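You operate a simulated robot arm through the tools that you are given. There is no shell and no other tool. Be economical: measure what you need, move in short steps, check, and stop when the job is done.

Carry out the task below with a simulated robot arm. There is one attempt and no reset: what you move stays moved.

TASK
Put the 1.0 pressure switch from the top of the steel workbench on the tape roll there and the 1.5 pressure switch on top of the filter element there.

Only the result counts: the job must be done as asked and must still hold three seconds after the hand-in. Knocking over, shifting, dropping, spilling or breaking anything else fails it.

THE ROBOT
A 7-joint arm with a two-finger parallel gripper, fixed in place. Base frame: the origin is at the foot of the arm, x ahead of it, y to its left, z up; the work surface is at about z = 90. Readings come in cm, rad, newtons and seconds.
With the tool pointing down near the work surface it reaches from about 24 to 68 cm from the base axis. Its first joint turns from -1.152 to 1.152 rad. Payload 2.4 kg.
The tool frame sits at the grasp point between the pads (the TCP): z along the fingers, y along the line on which they close. The tips reach 3 cm beyond it. Largest opening 9.4 cm; finger width 2.8, thickness 1; the body of the gripper, 5 by 9.6 cm, starts 5.5 cm behind the TCP.
Orientation is that of the tool frame in the base frame, as a unit quaternion [w, x, y, z]. With the fingers straight down and closing along the base's y, the tool's x points along the base's -x, its y along +y and its z along -z.

THE INTERFACE
- The arm moves only by the tool nudge_tool. Its argument "targets" is text: rows parted by semicolons, each of 7 numbers parted by spaces: the shift along the base's x, y, z in cm, then the turn, a rotation vector about the base's x, y, z in rad, then the opening, from 0 (shut) to 1 (fully open). In form: x y z ax ay az hand; .... A call has 1 to 10 rows; each row shifts and turns the commanded pose from where the row before left it. A row lasts 0.2 s, in which the tool goes at most 5 cm and 0.15 rad; a call with a longer step from one row to the next is refused whole, and so is a gripper value outside its range. A pose out of reach is approached as far as the arm can. The call stops where the force on the tool passes 40 N (or 10 N more than at its start, if that is more) or the arm is blocked; 0.2 s more then pass. The fingers move at their own pace (about 15.3 cm/s each) and stop on an object; they squeeze with about 39 N. The grip force told is the motor's: it shows also when the fingers shut on nothing. Time passes only in rows, and 0.2 s behind the last, so rows that do not move let the fingers close. The reply holds the time, the measured pose of the TCP, the force on the tool along the base axes, the opening and the grip force, in the units named above and with some noise.
- Cameras (640 x 400 px; columns grow to the right, rows downward): "scene" is fixed at [2.16, 45.9, 145.67]; the picture's right is [-0.89, -0.45, 0.00], its down [-0.21, 0.42, -0.88] and it looks along [0.40, -0.78, -0.48] (base axes); focal length 350 px, centre (320, 200). "wrist" rides on the gripper at [-3.7, 0, -5.8] in the tool frame; the picture's right is [0.00, -1.00, 0.00], its down [0.97, 0.00, -0.24] and it looks along [0.24, 0.00, 0.97] (tool axes); focal length 218 px, centre (320, 200).
- camera(camera): a new picture of that camera. It takes no simulated time.
- locate(camera, pixels): for up to 12 pixels [column, row] of the newest picture of that camera ("zoom" is the newest enlarged one), the place [x, y, z] in the base frame of the surface seen there, good to about 0.2 cm. It takes no simulated time.
- enlarge(camera, box): a new picture of the part [left, top, right, bottom] of that camera's present view, enlarged. It takes no simulated time.
- sign_off(): hands the job in; it is judged then, once.

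Go step by step. Measure first, check grasps and placings, and put right what went wrong. The budget is 60 turns and 26 pictures, counting those below and the enlarged ones. Unless the task says otherwise, let go and move clear before handing in, and close with one line.

The tools are called after ">>>" as a command line: name --argument value ..., lists and objects as JSON in quotes. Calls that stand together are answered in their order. nudge_tool: Moves the arm, as the interface text tells. Its arguments: {"type":"object","properties":{"targets":{"type":"string"}},"required":["targets"]} The other tools are called the same way: camera (camera) takes a picture; locate (camera, pixels) gives the place of the surface under pixels of a picture; enlarge (camera, box) takes an enlarged picture of a part of a camera's view; sign_off () hands the job in.

At the start:

```text
time_s: 0.0
eef_pos: [30.96, -31.64, 113.12]
ee_rot: [0.001, -0.001, 1.0, 0.001]
force: [0.0, 0.4, 0.7]
width: 9.41
grasp_force: 0.1
```

scene: 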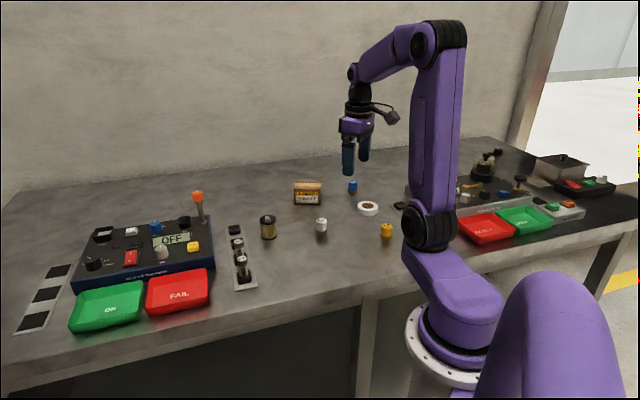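
wrist: 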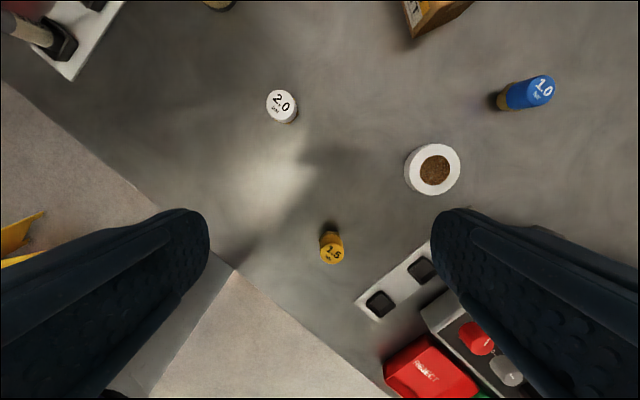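

The wrist picture shows the blue 1.0 switch (540,90), the yellow 1.5 switch (332,250) and the tape roll (433,170). The filter element is probably the cylinder at scene (268,227). I'll enlarge and locate them.

>>> enlarge --camera "scene" --box '[220, 150, 420, 275]'

>>> locate --camera "wrist" --pixels '[[543, 90], [333, 254], [434, 170], [411, 170], [457, 170], [433, 148], [433, 190], [282, 102], [322, 238], [505, 98]]'

```text
3.20 times, centred on (320, 212) of scene
```

zoom: 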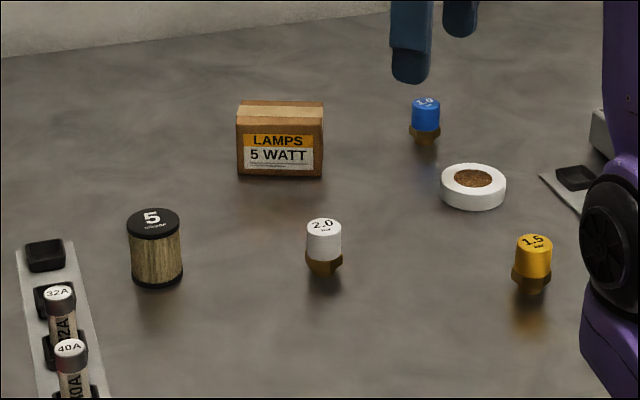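

```text
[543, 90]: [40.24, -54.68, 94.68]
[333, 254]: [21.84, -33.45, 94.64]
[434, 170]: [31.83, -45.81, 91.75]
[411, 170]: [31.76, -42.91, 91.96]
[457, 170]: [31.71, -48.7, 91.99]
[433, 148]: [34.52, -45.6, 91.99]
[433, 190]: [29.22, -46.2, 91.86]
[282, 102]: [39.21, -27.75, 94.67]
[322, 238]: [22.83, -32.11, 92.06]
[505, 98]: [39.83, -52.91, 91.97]
```

>>> locate --camera "zoom" --pixels '[[153, 225], [130, 225], [178, 225], [153, 211], [153, 238], [425, 103], [424, 130], [533, 241], [531, 275], [531, 290], [515, 272], [474, 178]]'

>>> enlarge --camera "scene" --box '[335, 172, 405, 246]'

```text
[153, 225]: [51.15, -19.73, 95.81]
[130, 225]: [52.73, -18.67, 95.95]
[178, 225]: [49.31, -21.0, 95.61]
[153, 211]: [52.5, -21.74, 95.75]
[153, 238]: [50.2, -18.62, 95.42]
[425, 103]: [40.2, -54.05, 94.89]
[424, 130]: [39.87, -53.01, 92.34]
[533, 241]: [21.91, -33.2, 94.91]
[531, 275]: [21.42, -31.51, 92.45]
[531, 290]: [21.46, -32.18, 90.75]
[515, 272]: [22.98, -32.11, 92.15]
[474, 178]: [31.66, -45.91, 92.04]
```

```text
5.41 times, centred on (370, 209) of scene
```

zoom: 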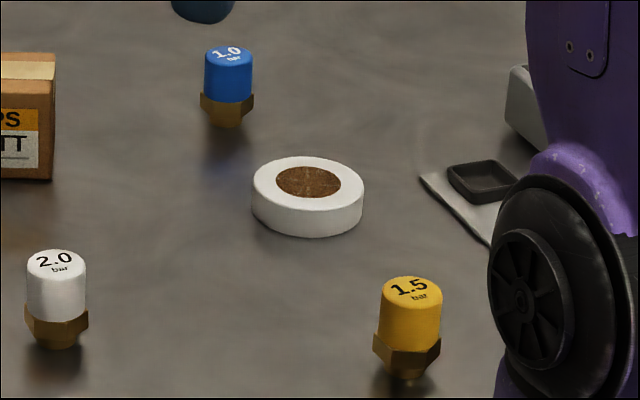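

The switches stand about 4.8 cm tall, with the cap above a wider hex, so I'll grip only the cap. The tape top is at z 92 with a solid core, and the filter top is at z 95.7 near (51.2,-20). Next I move above the blue 1.0 switch.

>>> nudge_tool --targets "1.3 -3.25 -1.5 0 0 0 0.7; 1.3 -3.25 -1.5 0 0 0 0.7; 1.3 -3.25 -1.5 0 0 0 0.7; 1.3 -3.25 -1.5 0 0 0 0.7; 1.3 -3.25 -1.5 0 0 0 0.7; 1.3 -3.25 -1.5 0 0 0 0.7; 1.4 -3.2 -1 0 0 0 0.7; 0 0 0 0 0 0 0.7"

>>> camera --camera "wrist"

```text
time_s: 1.8
eef_pos: [39.98, -54.32, 103.2]
ee_rot: [-0.001, -0.001, 1.0, 0.001]
force: [-0.6, 0.0, 0.4]
width: 6.57
grasp_force: 0.1
```

```text
21 pictures are left
```

wrist: 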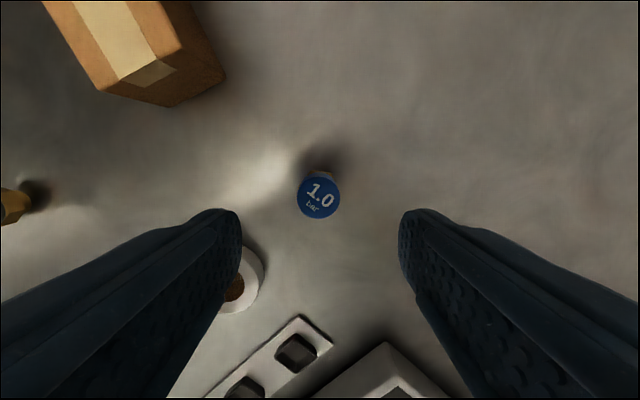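

>>> locate --camera "wrist" --pixels '[[319, 197], [300, 197], [337, 197], [319, 179], [319, 215]]'

```text
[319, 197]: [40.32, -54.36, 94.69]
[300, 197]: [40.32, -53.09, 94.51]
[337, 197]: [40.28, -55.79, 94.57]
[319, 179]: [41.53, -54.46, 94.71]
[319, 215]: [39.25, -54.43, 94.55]
```

The blue cap centre is at (40.35,-54.42), with the top at 94.7. I descend with the tips just above the hex.

>>> nudge_tool --targets "0.35 -0.1 -2 0 0 0 0.7; 0 0 -2 0 0 0 0.7; 0 0 -2 0 0 0 0.7; 0 0 -1.2 0 0 0 0.7; 0 0 -0.8 0 0 0 0.7; 0 0 0 0 0 0 0.7"

>>> camera --camera "wrist"

```text
time_s: 3.2
eef_pos: [40.48, -54.32, 95.26]
ee_rot: [-0.001, 0.0, 1.0, 0.0]
force: [0.7, 0.7, -0.5]
width: 6.56
grasp_force: 0.1
```

```text
20 pictures are left
```

wrist: 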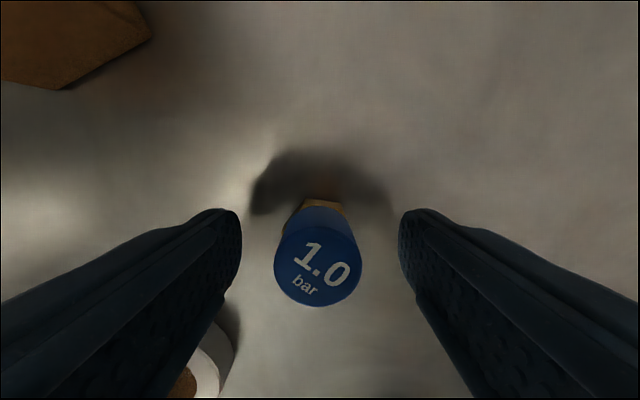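

Centred between the pads (cap at (318,262)). I close and lift a little.

>>> nudge_tool --targets "0 0 0 0 0 0 0.2; 0 0 0 0 0 0 0; 0 0 0 0 0 0 0; 0 0 1.5 0 0 0 0; 0 0 2.5 0 0 0 0; 0 0 3 0 0 0 0; 0 0 0 0 0 0 0"

>>> camera --camera "wrist"

>>> enlarge --camera "scene" --box '[310, 130, 410, 220]'

```text
time_s: 4.8
eef_pos: [40.47, -54.45, 102.22]
ee_rot: [-0.001, 0.0, 1.0, -0.001]
force: [-0.1, 0.6, -1.3]
width: 2.91
grasp_force: 39.1
```

```text
19 pictures are left
```

wrist: 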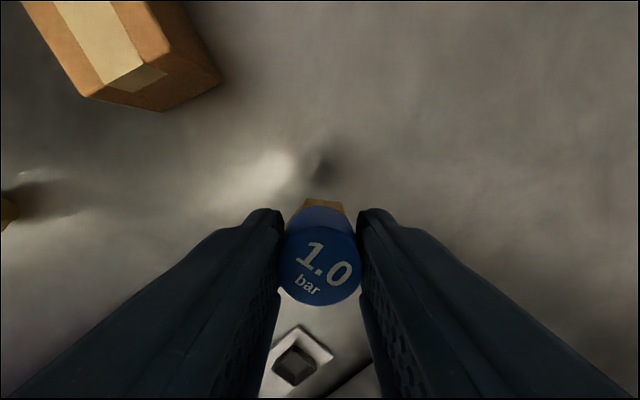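

```text
4.44 times, centred on (360, 175) of scene
```

zoom: 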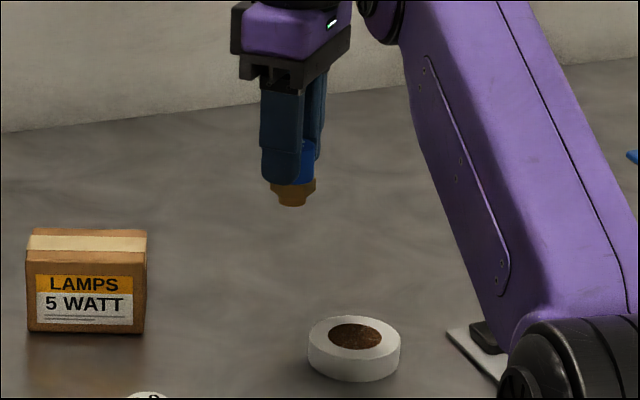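

The switch is held upright. I check the tape centre and move above it.

>>> locate --camera "zoom" --pixels '[[355, 337], [312, 334], [397, 340], [356, 319], [352, 354], [328, 336], [382, 337]]'

>>> nudge_tool --targets "-2.14 2.15 0 0 0 0 0; -2.14 2.15 0 0 0 0 0; -2.14 2.15 0 0 0 0 0; -2.14 2.15 0 0 0 0 0; 0 0 0 0 0 0 0"

>>> camera --camera "wrist"

```text
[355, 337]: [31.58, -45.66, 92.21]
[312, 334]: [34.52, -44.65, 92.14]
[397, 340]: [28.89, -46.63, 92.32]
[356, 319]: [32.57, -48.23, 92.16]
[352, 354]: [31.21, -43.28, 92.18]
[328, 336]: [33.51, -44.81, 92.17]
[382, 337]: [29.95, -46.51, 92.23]
```

```text
time_s: 6.0
eef_pos: [31.93, -45.95, 102.2]
ee_rot: [0.0, -0.001, 1.0, -0.001]
force: [-0.2, 0.8, -1.1]
width: 2.91
grasp_force: 39.4
```

```text
17 pictures are left
```

wrist: 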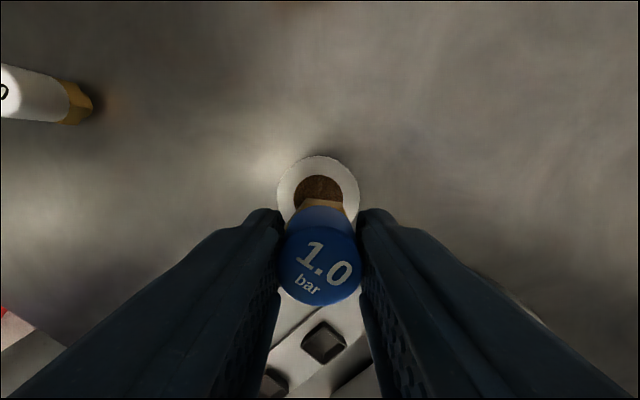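

The tape centre is about (31.8,-45.8), directly under the switch. I lower it until it just touches.

>>> nudge_tool --targets "0 0.1 -2 0 0 0 0; 0 0 -1.5 0 0 0 0; 0 0 -0.8 0 0 0 0; 0 0 -0.2 0 0 0 0; 0 0 -0.2 0 0 0 0; 0 0 0 0 0 0 0"

>>> enlarge --camera "scene" --box '[330, 150, 410, 220]'

```text
time_s: 7.4
eef_pos: [31.86, -45.72, 97.55]
ee_rot: [0.0, 0.0, 1.0, 0.0]
force: [-0.1, 0.2, -2.1]
width: 2.92
grasp_force: 38.9
```

```text
5.71 times, centred on (370, 185) of scene
```

zoom: 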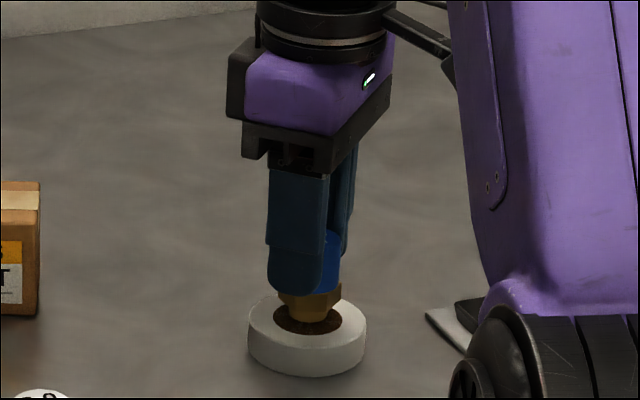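

>>> nudge_tool --targets "0 0 -0.1 0 0 0 0; 0 0 -0.1 0 0 0 0; 0 0 0 0 0 0 0"

```text
time_s: 8.2
eef_pos: [31.92, -45.66, 97.28]
ee_rot: [-0.001, 0.0, 1.0, 0.0]
force: [-0.8, 0.3, -1.5]
width: 2.9
grasp_force: 38.8
```

No clear contact force yet, so I lower a bit more.

>>> nudge_tool --targets "0 0 -0.1 0 0 0 0; 0 0 0 0 0 0 0"

```text
time_s: 8.8
eef_pos: [31.96, -45.69, 97.24]
ee_rot: [0.0, 0.0, 1.0, 0.0]
force: [-0.8, 0.6, -1.3]
width: 2.91
grasp_force: 39.0
```

>>> nudge_tool --targets "0 0 -0.1 0 0 0 0; 0 0 0 0 0 0 0"

>>> enlarge --camera "scene" --box '[350, 180, 390, 220]'

```text
time_s: 9.4
eef_pos: [31.99, -45.62, 97.21]
ee_rot: [0.0, 0.0, 1.0, 0.0]
force: [-0.4, 0.5, -0.7]
width: 2.9
grasp_force: 38.6
```

```text
10.00 times, centred on (370, 200) of scene
```

zoom: 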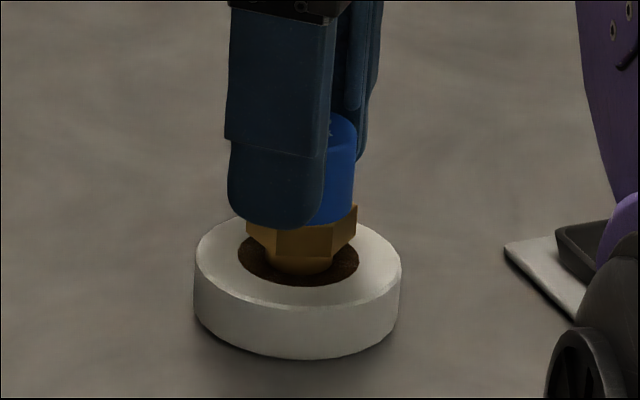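

The stem sits centred on the core and is at or nearly in contact. One more 0.1 cm and another reading.

>>> nudge_tool --targets "0 0 -0.1 0 0 0 0; 0 0 0 0 0 0 0"

```text
time_s: 10.0
eef_pos: [31.95, -45.7, 97.05]
ee_rot: [0.0, 0.001, 1.0, -0.001]
force: [-2.0, 1.4, 6.9]
width: 2.9
grasp_force: 39.1
```

Contact: the vertical force rose to +7 N. I open and rise.

>>> nudge_tool --targets "0 0 0.05 0 0 0 0.35; 0 0 0 0 0 0 0.5; 0 0 0 0 0 0 0.6; 0 0 2 0 0 0 0.6; 0 0 3 0 0 0 0.6; 0 0 4 0 0 0 0.6; 0 0 0 0 0 0 0.6"

>>> camera --camera "wrist"

>>> enlarge --camera "scene" --box '[335, 170, 405, 240]'

```text
time_s: 11.6
eef_pos: [31.77, -45.71, 106.07]
ee_rot: [0.0, 0.001, 1.0, 0.001]
force: [-0.2, -0.7, 0.9]
width: 5.62
grasp_force: 0.1
```

```text
14 pictures are left
```

wrist: 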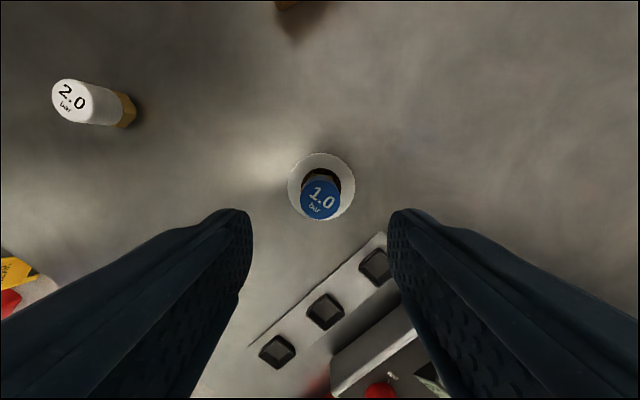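

```text
5.71 times, centred on (370, 205) of scene
```

zoom: 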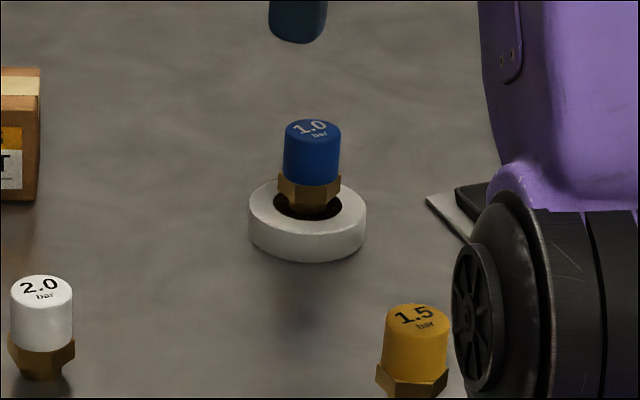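

The 1.0 switch stands upright on the tape roll. Now I move above the yellow 1.5 switch.

>>> nudge_tool --targets "-2 2.5 0 0 0 0 0.6; -2 2.5 0 0 0 0 0.6; -2 2.5 0 0 0 0 0.6; -2 2.5 0 0 0 0 0.6; -2 2.4 0 0 0 0 0.6; 0 0 -2 0 0 0 0.6; 0 0 0 0 0 0 0.6"

>>> camera --camera "wrist"

```text
time_s: 13.2
eef_pos: [22.1, -33.2, 104.28]
ee_rot: [0.0, 0.001, 1.0, 0.0]
force: [0.5, -0.8, 0.2]
width: 5.61
grasp_force: 0.0
```

```text
12 pictures are left
```

wrist: 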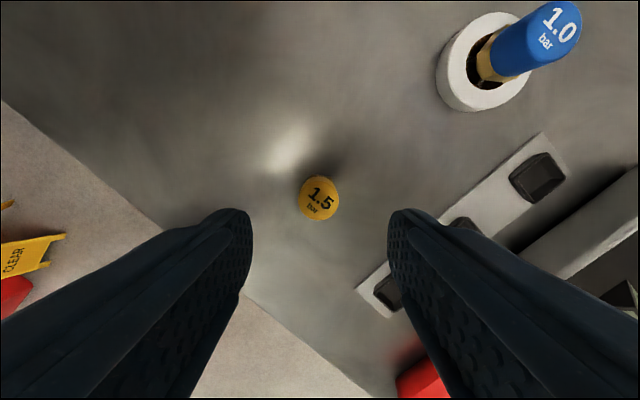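

>>> locate --camera "wrist" --pixels '[[319, 198], [301, 198], [337, 198], [319, 180], [319, 217], [375, 275], [386, 284]]'

```text
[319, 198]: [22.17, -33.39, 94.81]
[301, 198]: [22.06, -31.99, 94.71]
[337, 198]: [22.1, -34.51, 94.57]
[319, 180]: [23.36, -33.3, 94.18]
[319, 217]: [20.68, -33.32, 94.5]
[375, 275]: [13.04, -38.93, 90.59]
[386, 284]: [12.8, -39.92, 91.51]
```

The cap centre is about (22.05,-33.3), and the plate is clear of the fingers. I descend and grip.

>>> nudge_tool --targets "-0.05 -0.07 -2.5 0 0 0 0.6; 0 0 -2.5 0 0 0 0.6; 0 0 -2 0 0 0 0.6; 0 0 -1.2 0 0 0 0.6; 0 0 -0.8 0 0 0 0.6; 0 0 0 0 0 0 0.6; 0 0 0 0 0 0 0.2; 0 0 0 0 0 0 0; 0 0 0 0 0 0 0"

>>> camera --camera "wrist"

```text
time_s: 15.2
eef_pos: [21.82, -33.46, 95.13]
ee_rot: [0.0, -0.001, 1.0, 0.0]
force: [0.4, -0.9, 2.6]
width: 2.94
grasp_force: 38.5
```

```text
11 pictures are left
```

wrist: 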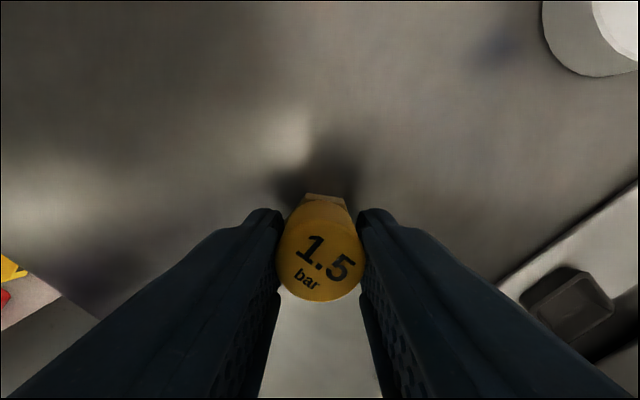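

Gripped. I lift well clear.

>>> nudge_tool --targets "0 0 1.5 0 0 0 0; 0 0 2.5 0 0 0 0; 0 0 3 0 0 0 0; 0 0 3 0 0 0 0; 0 0 3 0 0 0 0; 0 0 0 0 0 0 0"

>>> nudge_tool --targets "2 1 0 0 0 0 0; 3 1.5 0 0 0 0 0; 3.5 1.5 0 0 0 0 0; 3.5 1.5 0 0 0 0 0; 3.5 1.5 0 0 0 0 0; 3.5 1.5 0 0 0 0 0; 3 1.5 0 0 0 0 0; 2 1 0 0 0 0 0; 1 0.5 0 0 0 0 0; 0 0 0 0 0 0 0"

>>> camera --camera "wrist"

>>> camera --camera "scene"

```text
time_s: 16.6
eef_pos: [21.76, -33.45, 108.15]
ee_rot: [0.0, -0.001, 1.0, 0.0]
force: [0.5, 0.3, -2.4]
width: 2.9
grasp_force: 38.9
```

```text
time_s: 18.8
eef_pos: [47.02, -21.84, 108.08]
ee_rot: [0.0, 0.001, 1.0, 0.001]
force: [0.2, -0.3, -1.2]
width: 2.94
grasp_force: 39.4
```

```text
10 pictures are left
```

wrist: 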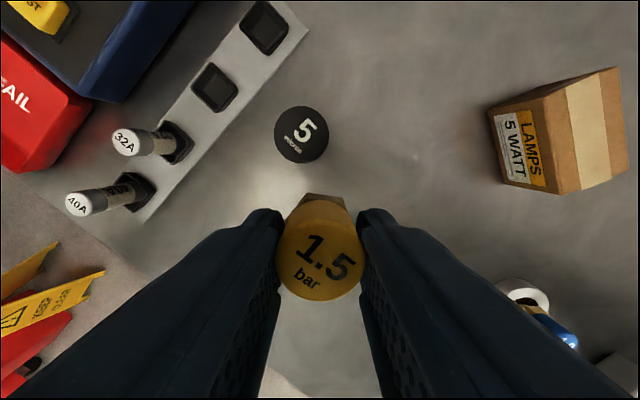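

```text
9 pictures are left
```

scene: 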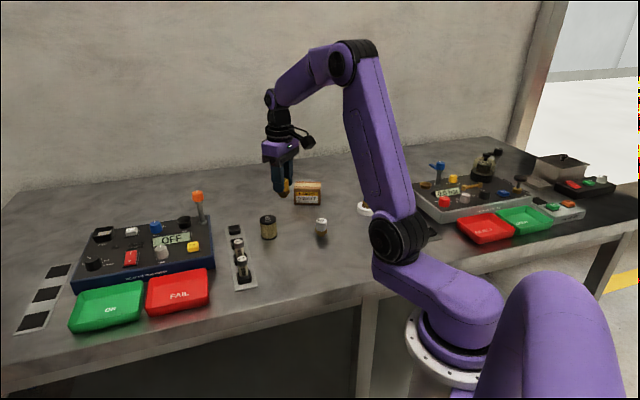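

>>> locate --camera "wrist" --pixels '[[302, 134], [276, 134], [326, 134], [302, 109], [302, 158], [318, 252], [320, 282]]'

```text
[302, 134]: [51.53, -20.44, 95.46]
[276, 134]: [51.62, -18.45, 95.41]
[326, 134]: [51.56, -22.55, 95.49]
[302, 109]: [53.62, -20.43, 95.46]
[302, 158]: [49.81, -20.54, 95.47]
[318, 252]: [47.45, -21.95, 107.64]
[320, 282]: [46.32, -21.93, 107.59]
```

I refine the filter centre with an enlarged scene view.

>>> enlarge --camera "scene" --box '[248, 205, 288, 245]'

```text
10.00 times, centred on (268, 225) of scene
```

zoom: 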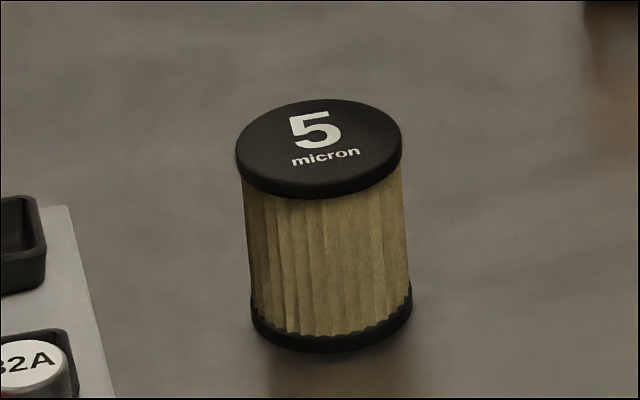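

>>> locate --camera "zoom" --pixels '[[319, 142], [240, 148], [398, 138], [324, 102], [314, 181], [319, 141], [350, 120], [285, 165]]'

```text
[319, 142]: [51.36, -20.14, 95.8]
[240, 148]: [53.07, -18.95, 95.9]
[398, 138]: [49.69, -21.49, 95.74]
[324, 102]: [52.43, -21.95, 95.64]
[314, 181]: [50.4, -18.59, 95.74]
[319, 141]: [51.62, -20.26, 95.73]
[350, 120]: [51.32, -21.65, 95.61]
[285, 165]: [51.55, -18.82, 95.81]
```

The filter centre is about (51.45,-20.3), with the top at 95.7. I move over it and lower to just above.

>>> nudge_tool --targets "2.2 0.75 0 0 0 0 0; 2.2 0.75 0 0 0 0 0; 0 0 0 0 0 0 0; 0 0 -2.5 0 0 0 0; 0 0 -2 0 0 0 0; 0 0 -1.2 0 0 0 0; 0 0 -0.8 0 0 0 0; 0 0 0 0 0 0 0"

>>> enlarge --camera "scene" --box '[238, 185, 298, 245]'

>>> camera --camera "wrist"

```text
time_s: 20.6
eef_pos: [51.11, -20.36, 101.64]
ee_rot: [0.0, 0.0, 1.0, 0.0]
force: [0.0, 0.0, -2.1]
width: 2.93
grasp_force: 39.0
```

```text
6.67 times, centred on (268, 215) of scene
```

zoom: 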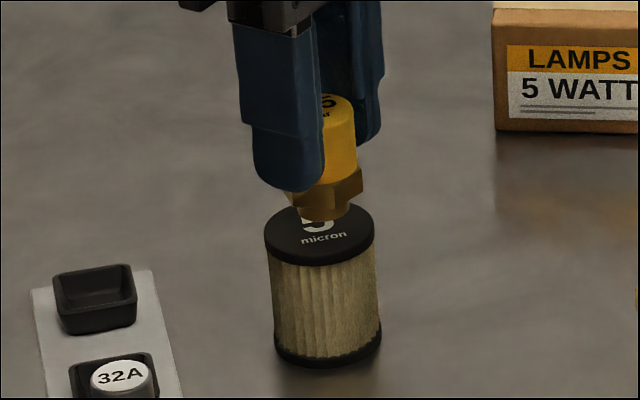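

```text
6 pictures are left
```

wrist: 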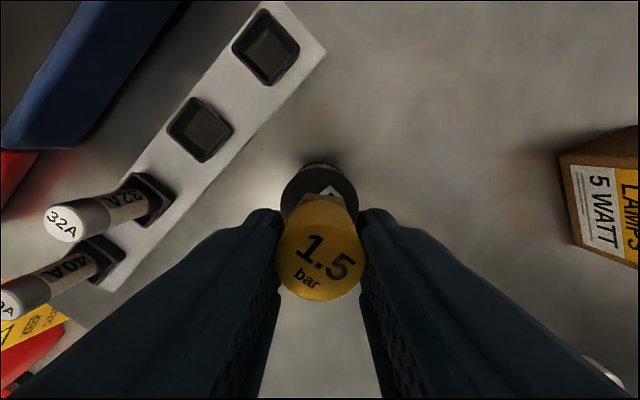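

The switch hovers over the filter. It is about 0.25 cm short in x (stem at 325 px against the top centre at 320), so I correct that and lower gently.

>>> nudge_tool --targets "0.25 0.05 0 0 0 0 0; 0 0 -0.3 0 0 0 0; 0 0 -0.2 0 0 0 0; 0 0 0 0 0 0 0"

>>> enlarge --camera "scene" --box '[248, 195, 288, 235]'

```text
time_s: 21.6
eef_pos: [51.55, -20.33, 101.0]
ee_rot: [0.0, -0.001, 1.0, 0.0]
force: [0.1, -0.4, -1.7]
width: 2.91
grasp_force: 38.8
```

```text
10.00 times, centred on (268, 215) of scene
```

zoom: 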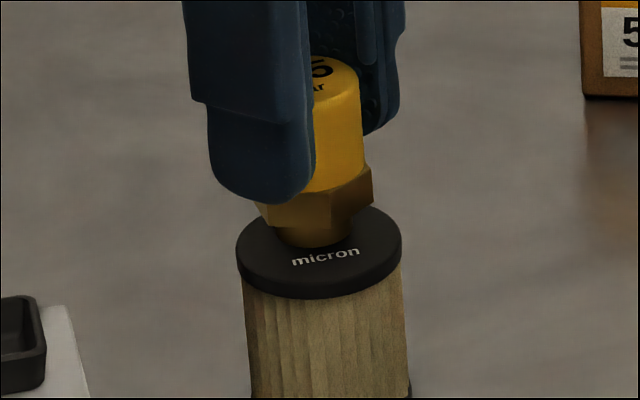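

Nearly centred. I make a small adjustment and lower until contact.

>>> nudge_tool --targets "-0.1 0.12 0 0 0 0 0; 0 0 -0.1 0 0 0 0; 0 0 0 0 0 0 0"

```text
time_s: 22.4
eef_pos: [51.44, -20.16, 100.88]
ee_rot: [0.001, 0.0, 1.0, 0.0]
force: [-0.2, -0.6, -1.4]
width: 2.9
grasp_force: 39.3
```

>>> nudge_tool --targets "0 0 -0.1 0 0 0 0; 0 0 0 0 0 0 0"

```text
time_s: 23.0
eef_pos: [51.33, -20.16, 100.86]
ee_rot: [0.0, -0.001, 1.0, 0.0]
force: [0.4, 0.2, -1.9]
width: 2.91
grasp_force: 39.3
```

>>> nudge_tool --targets "0 0 -0.1 0 0 0 0; 0 0 0 0 0 0 0"

```text
time_s: 23.6
eef_pos: [51.32, -20.08, 100.85]
ee_rot: [-0.001, 0.0, 1.0, 0.0]
force: [0.2, 0.7, -0.3]
width: 2.92
grasp_force: 39.2
```

>>> nudge_tool --targets "0 0 -0.08 0 0 0 0; 0 0 0 0 0 0 0"

>>> enlarge --camera "scene" --box '[248, 195, 288, 235]'

```text
time_s: 24.2
eef_pos: [51.43, -20.18, 100.57]
ee_rot: [0.0, -0.001, 1.0, 0.0]
force: [-0.3, 0.0, -1.1]
width: 2.9
grasp_force: 39.1
```

```text
10.00 times, centred on (268, 215) of scene
```

zoom: 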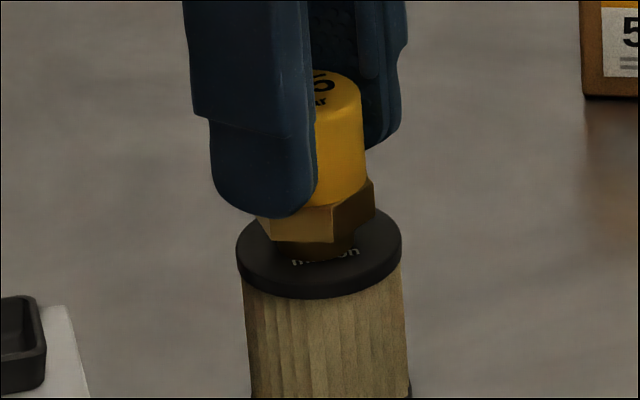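

Well centred but not yet touching, since the force is unchanged. I continue in 0.08 cm steps.

>>> nudge_tool --targets "0 0 -0.08 0 0 0 0; 0 0 0 0 0 0 0"

```text
time_s: 24.8
eef_pos: [51.42, -20.27, 100.61]
ee_rot: [0.001, 0.0, 1.0, -0.001]
force: [0.2, 0.2, -1.1]
width: 2.9
grasp_force: 39.1
```

>>> nudge_tool --targets "0 0 -0.08 0 0 0 0; 0 0 0 0 0 0 0"

```text
time_s: 25.4
eef_pos: [51.42, -20.19, 100.66]
ee_rot: [0.0, 0.0, 1.0, 0.001]
force: [-1.9, 0.4, 7.2]
width: 2.91
grasp_force: 39.3
```

Contact (+7 N). I release and rise.

>>> nudge_tool --targets "0 0 0.05 0 0 0 0.35; 0 0 0 0 0 0 0.45; 0 0 0 0 0 0 0.5; 0 0 2 0 0 0 0.5; 0 0 3 0 0 0 0.5; 0 0 4 0 0 0 0.5; 0 0 3 0 0 0 0.5; 0 0 0 0 0 0 0.5"

>>> enlarge --camera "scene" --box '[220, 150, 420, 275]'

>>> camera --camera "wrist"

```text
time_s: 27.2
eef_pos: [51.34, -20.05, 112.71]
ee_rot: [0.0, -0.001, 1.0, 0.0]
force: [-0.5, -0.7, -0.2]
width: 4.69
grasp_force: 0.0
```

```text
3.20 times, centred on (320, 212) of scene
```

zoom: 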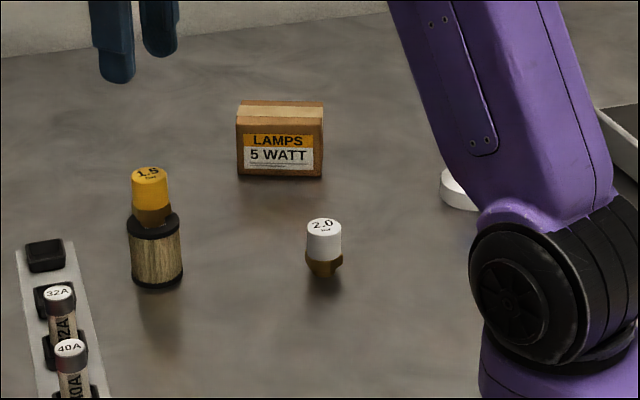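

```text
2 pictures are left
```

wrist: 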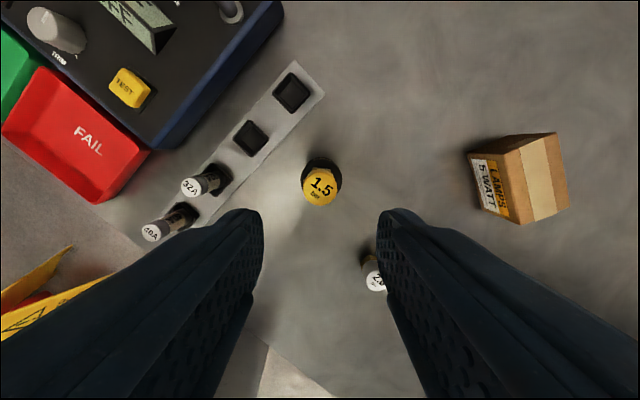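

The 1.5 switch stands centred and upright on the filter element, and the 2.0 switch and lamp box are where they were. The 1.0 switch was upright on the tape roll when last seen (now hidden behind the arm), and the gripper is clear, so I hand in.

>>> sign_off

```text
The job is handed in.
```

The 1.0 pressure switch is on the tape roll and the 1.5 pressure switch is on the filter element, both upright when last seen; the job is handed in.
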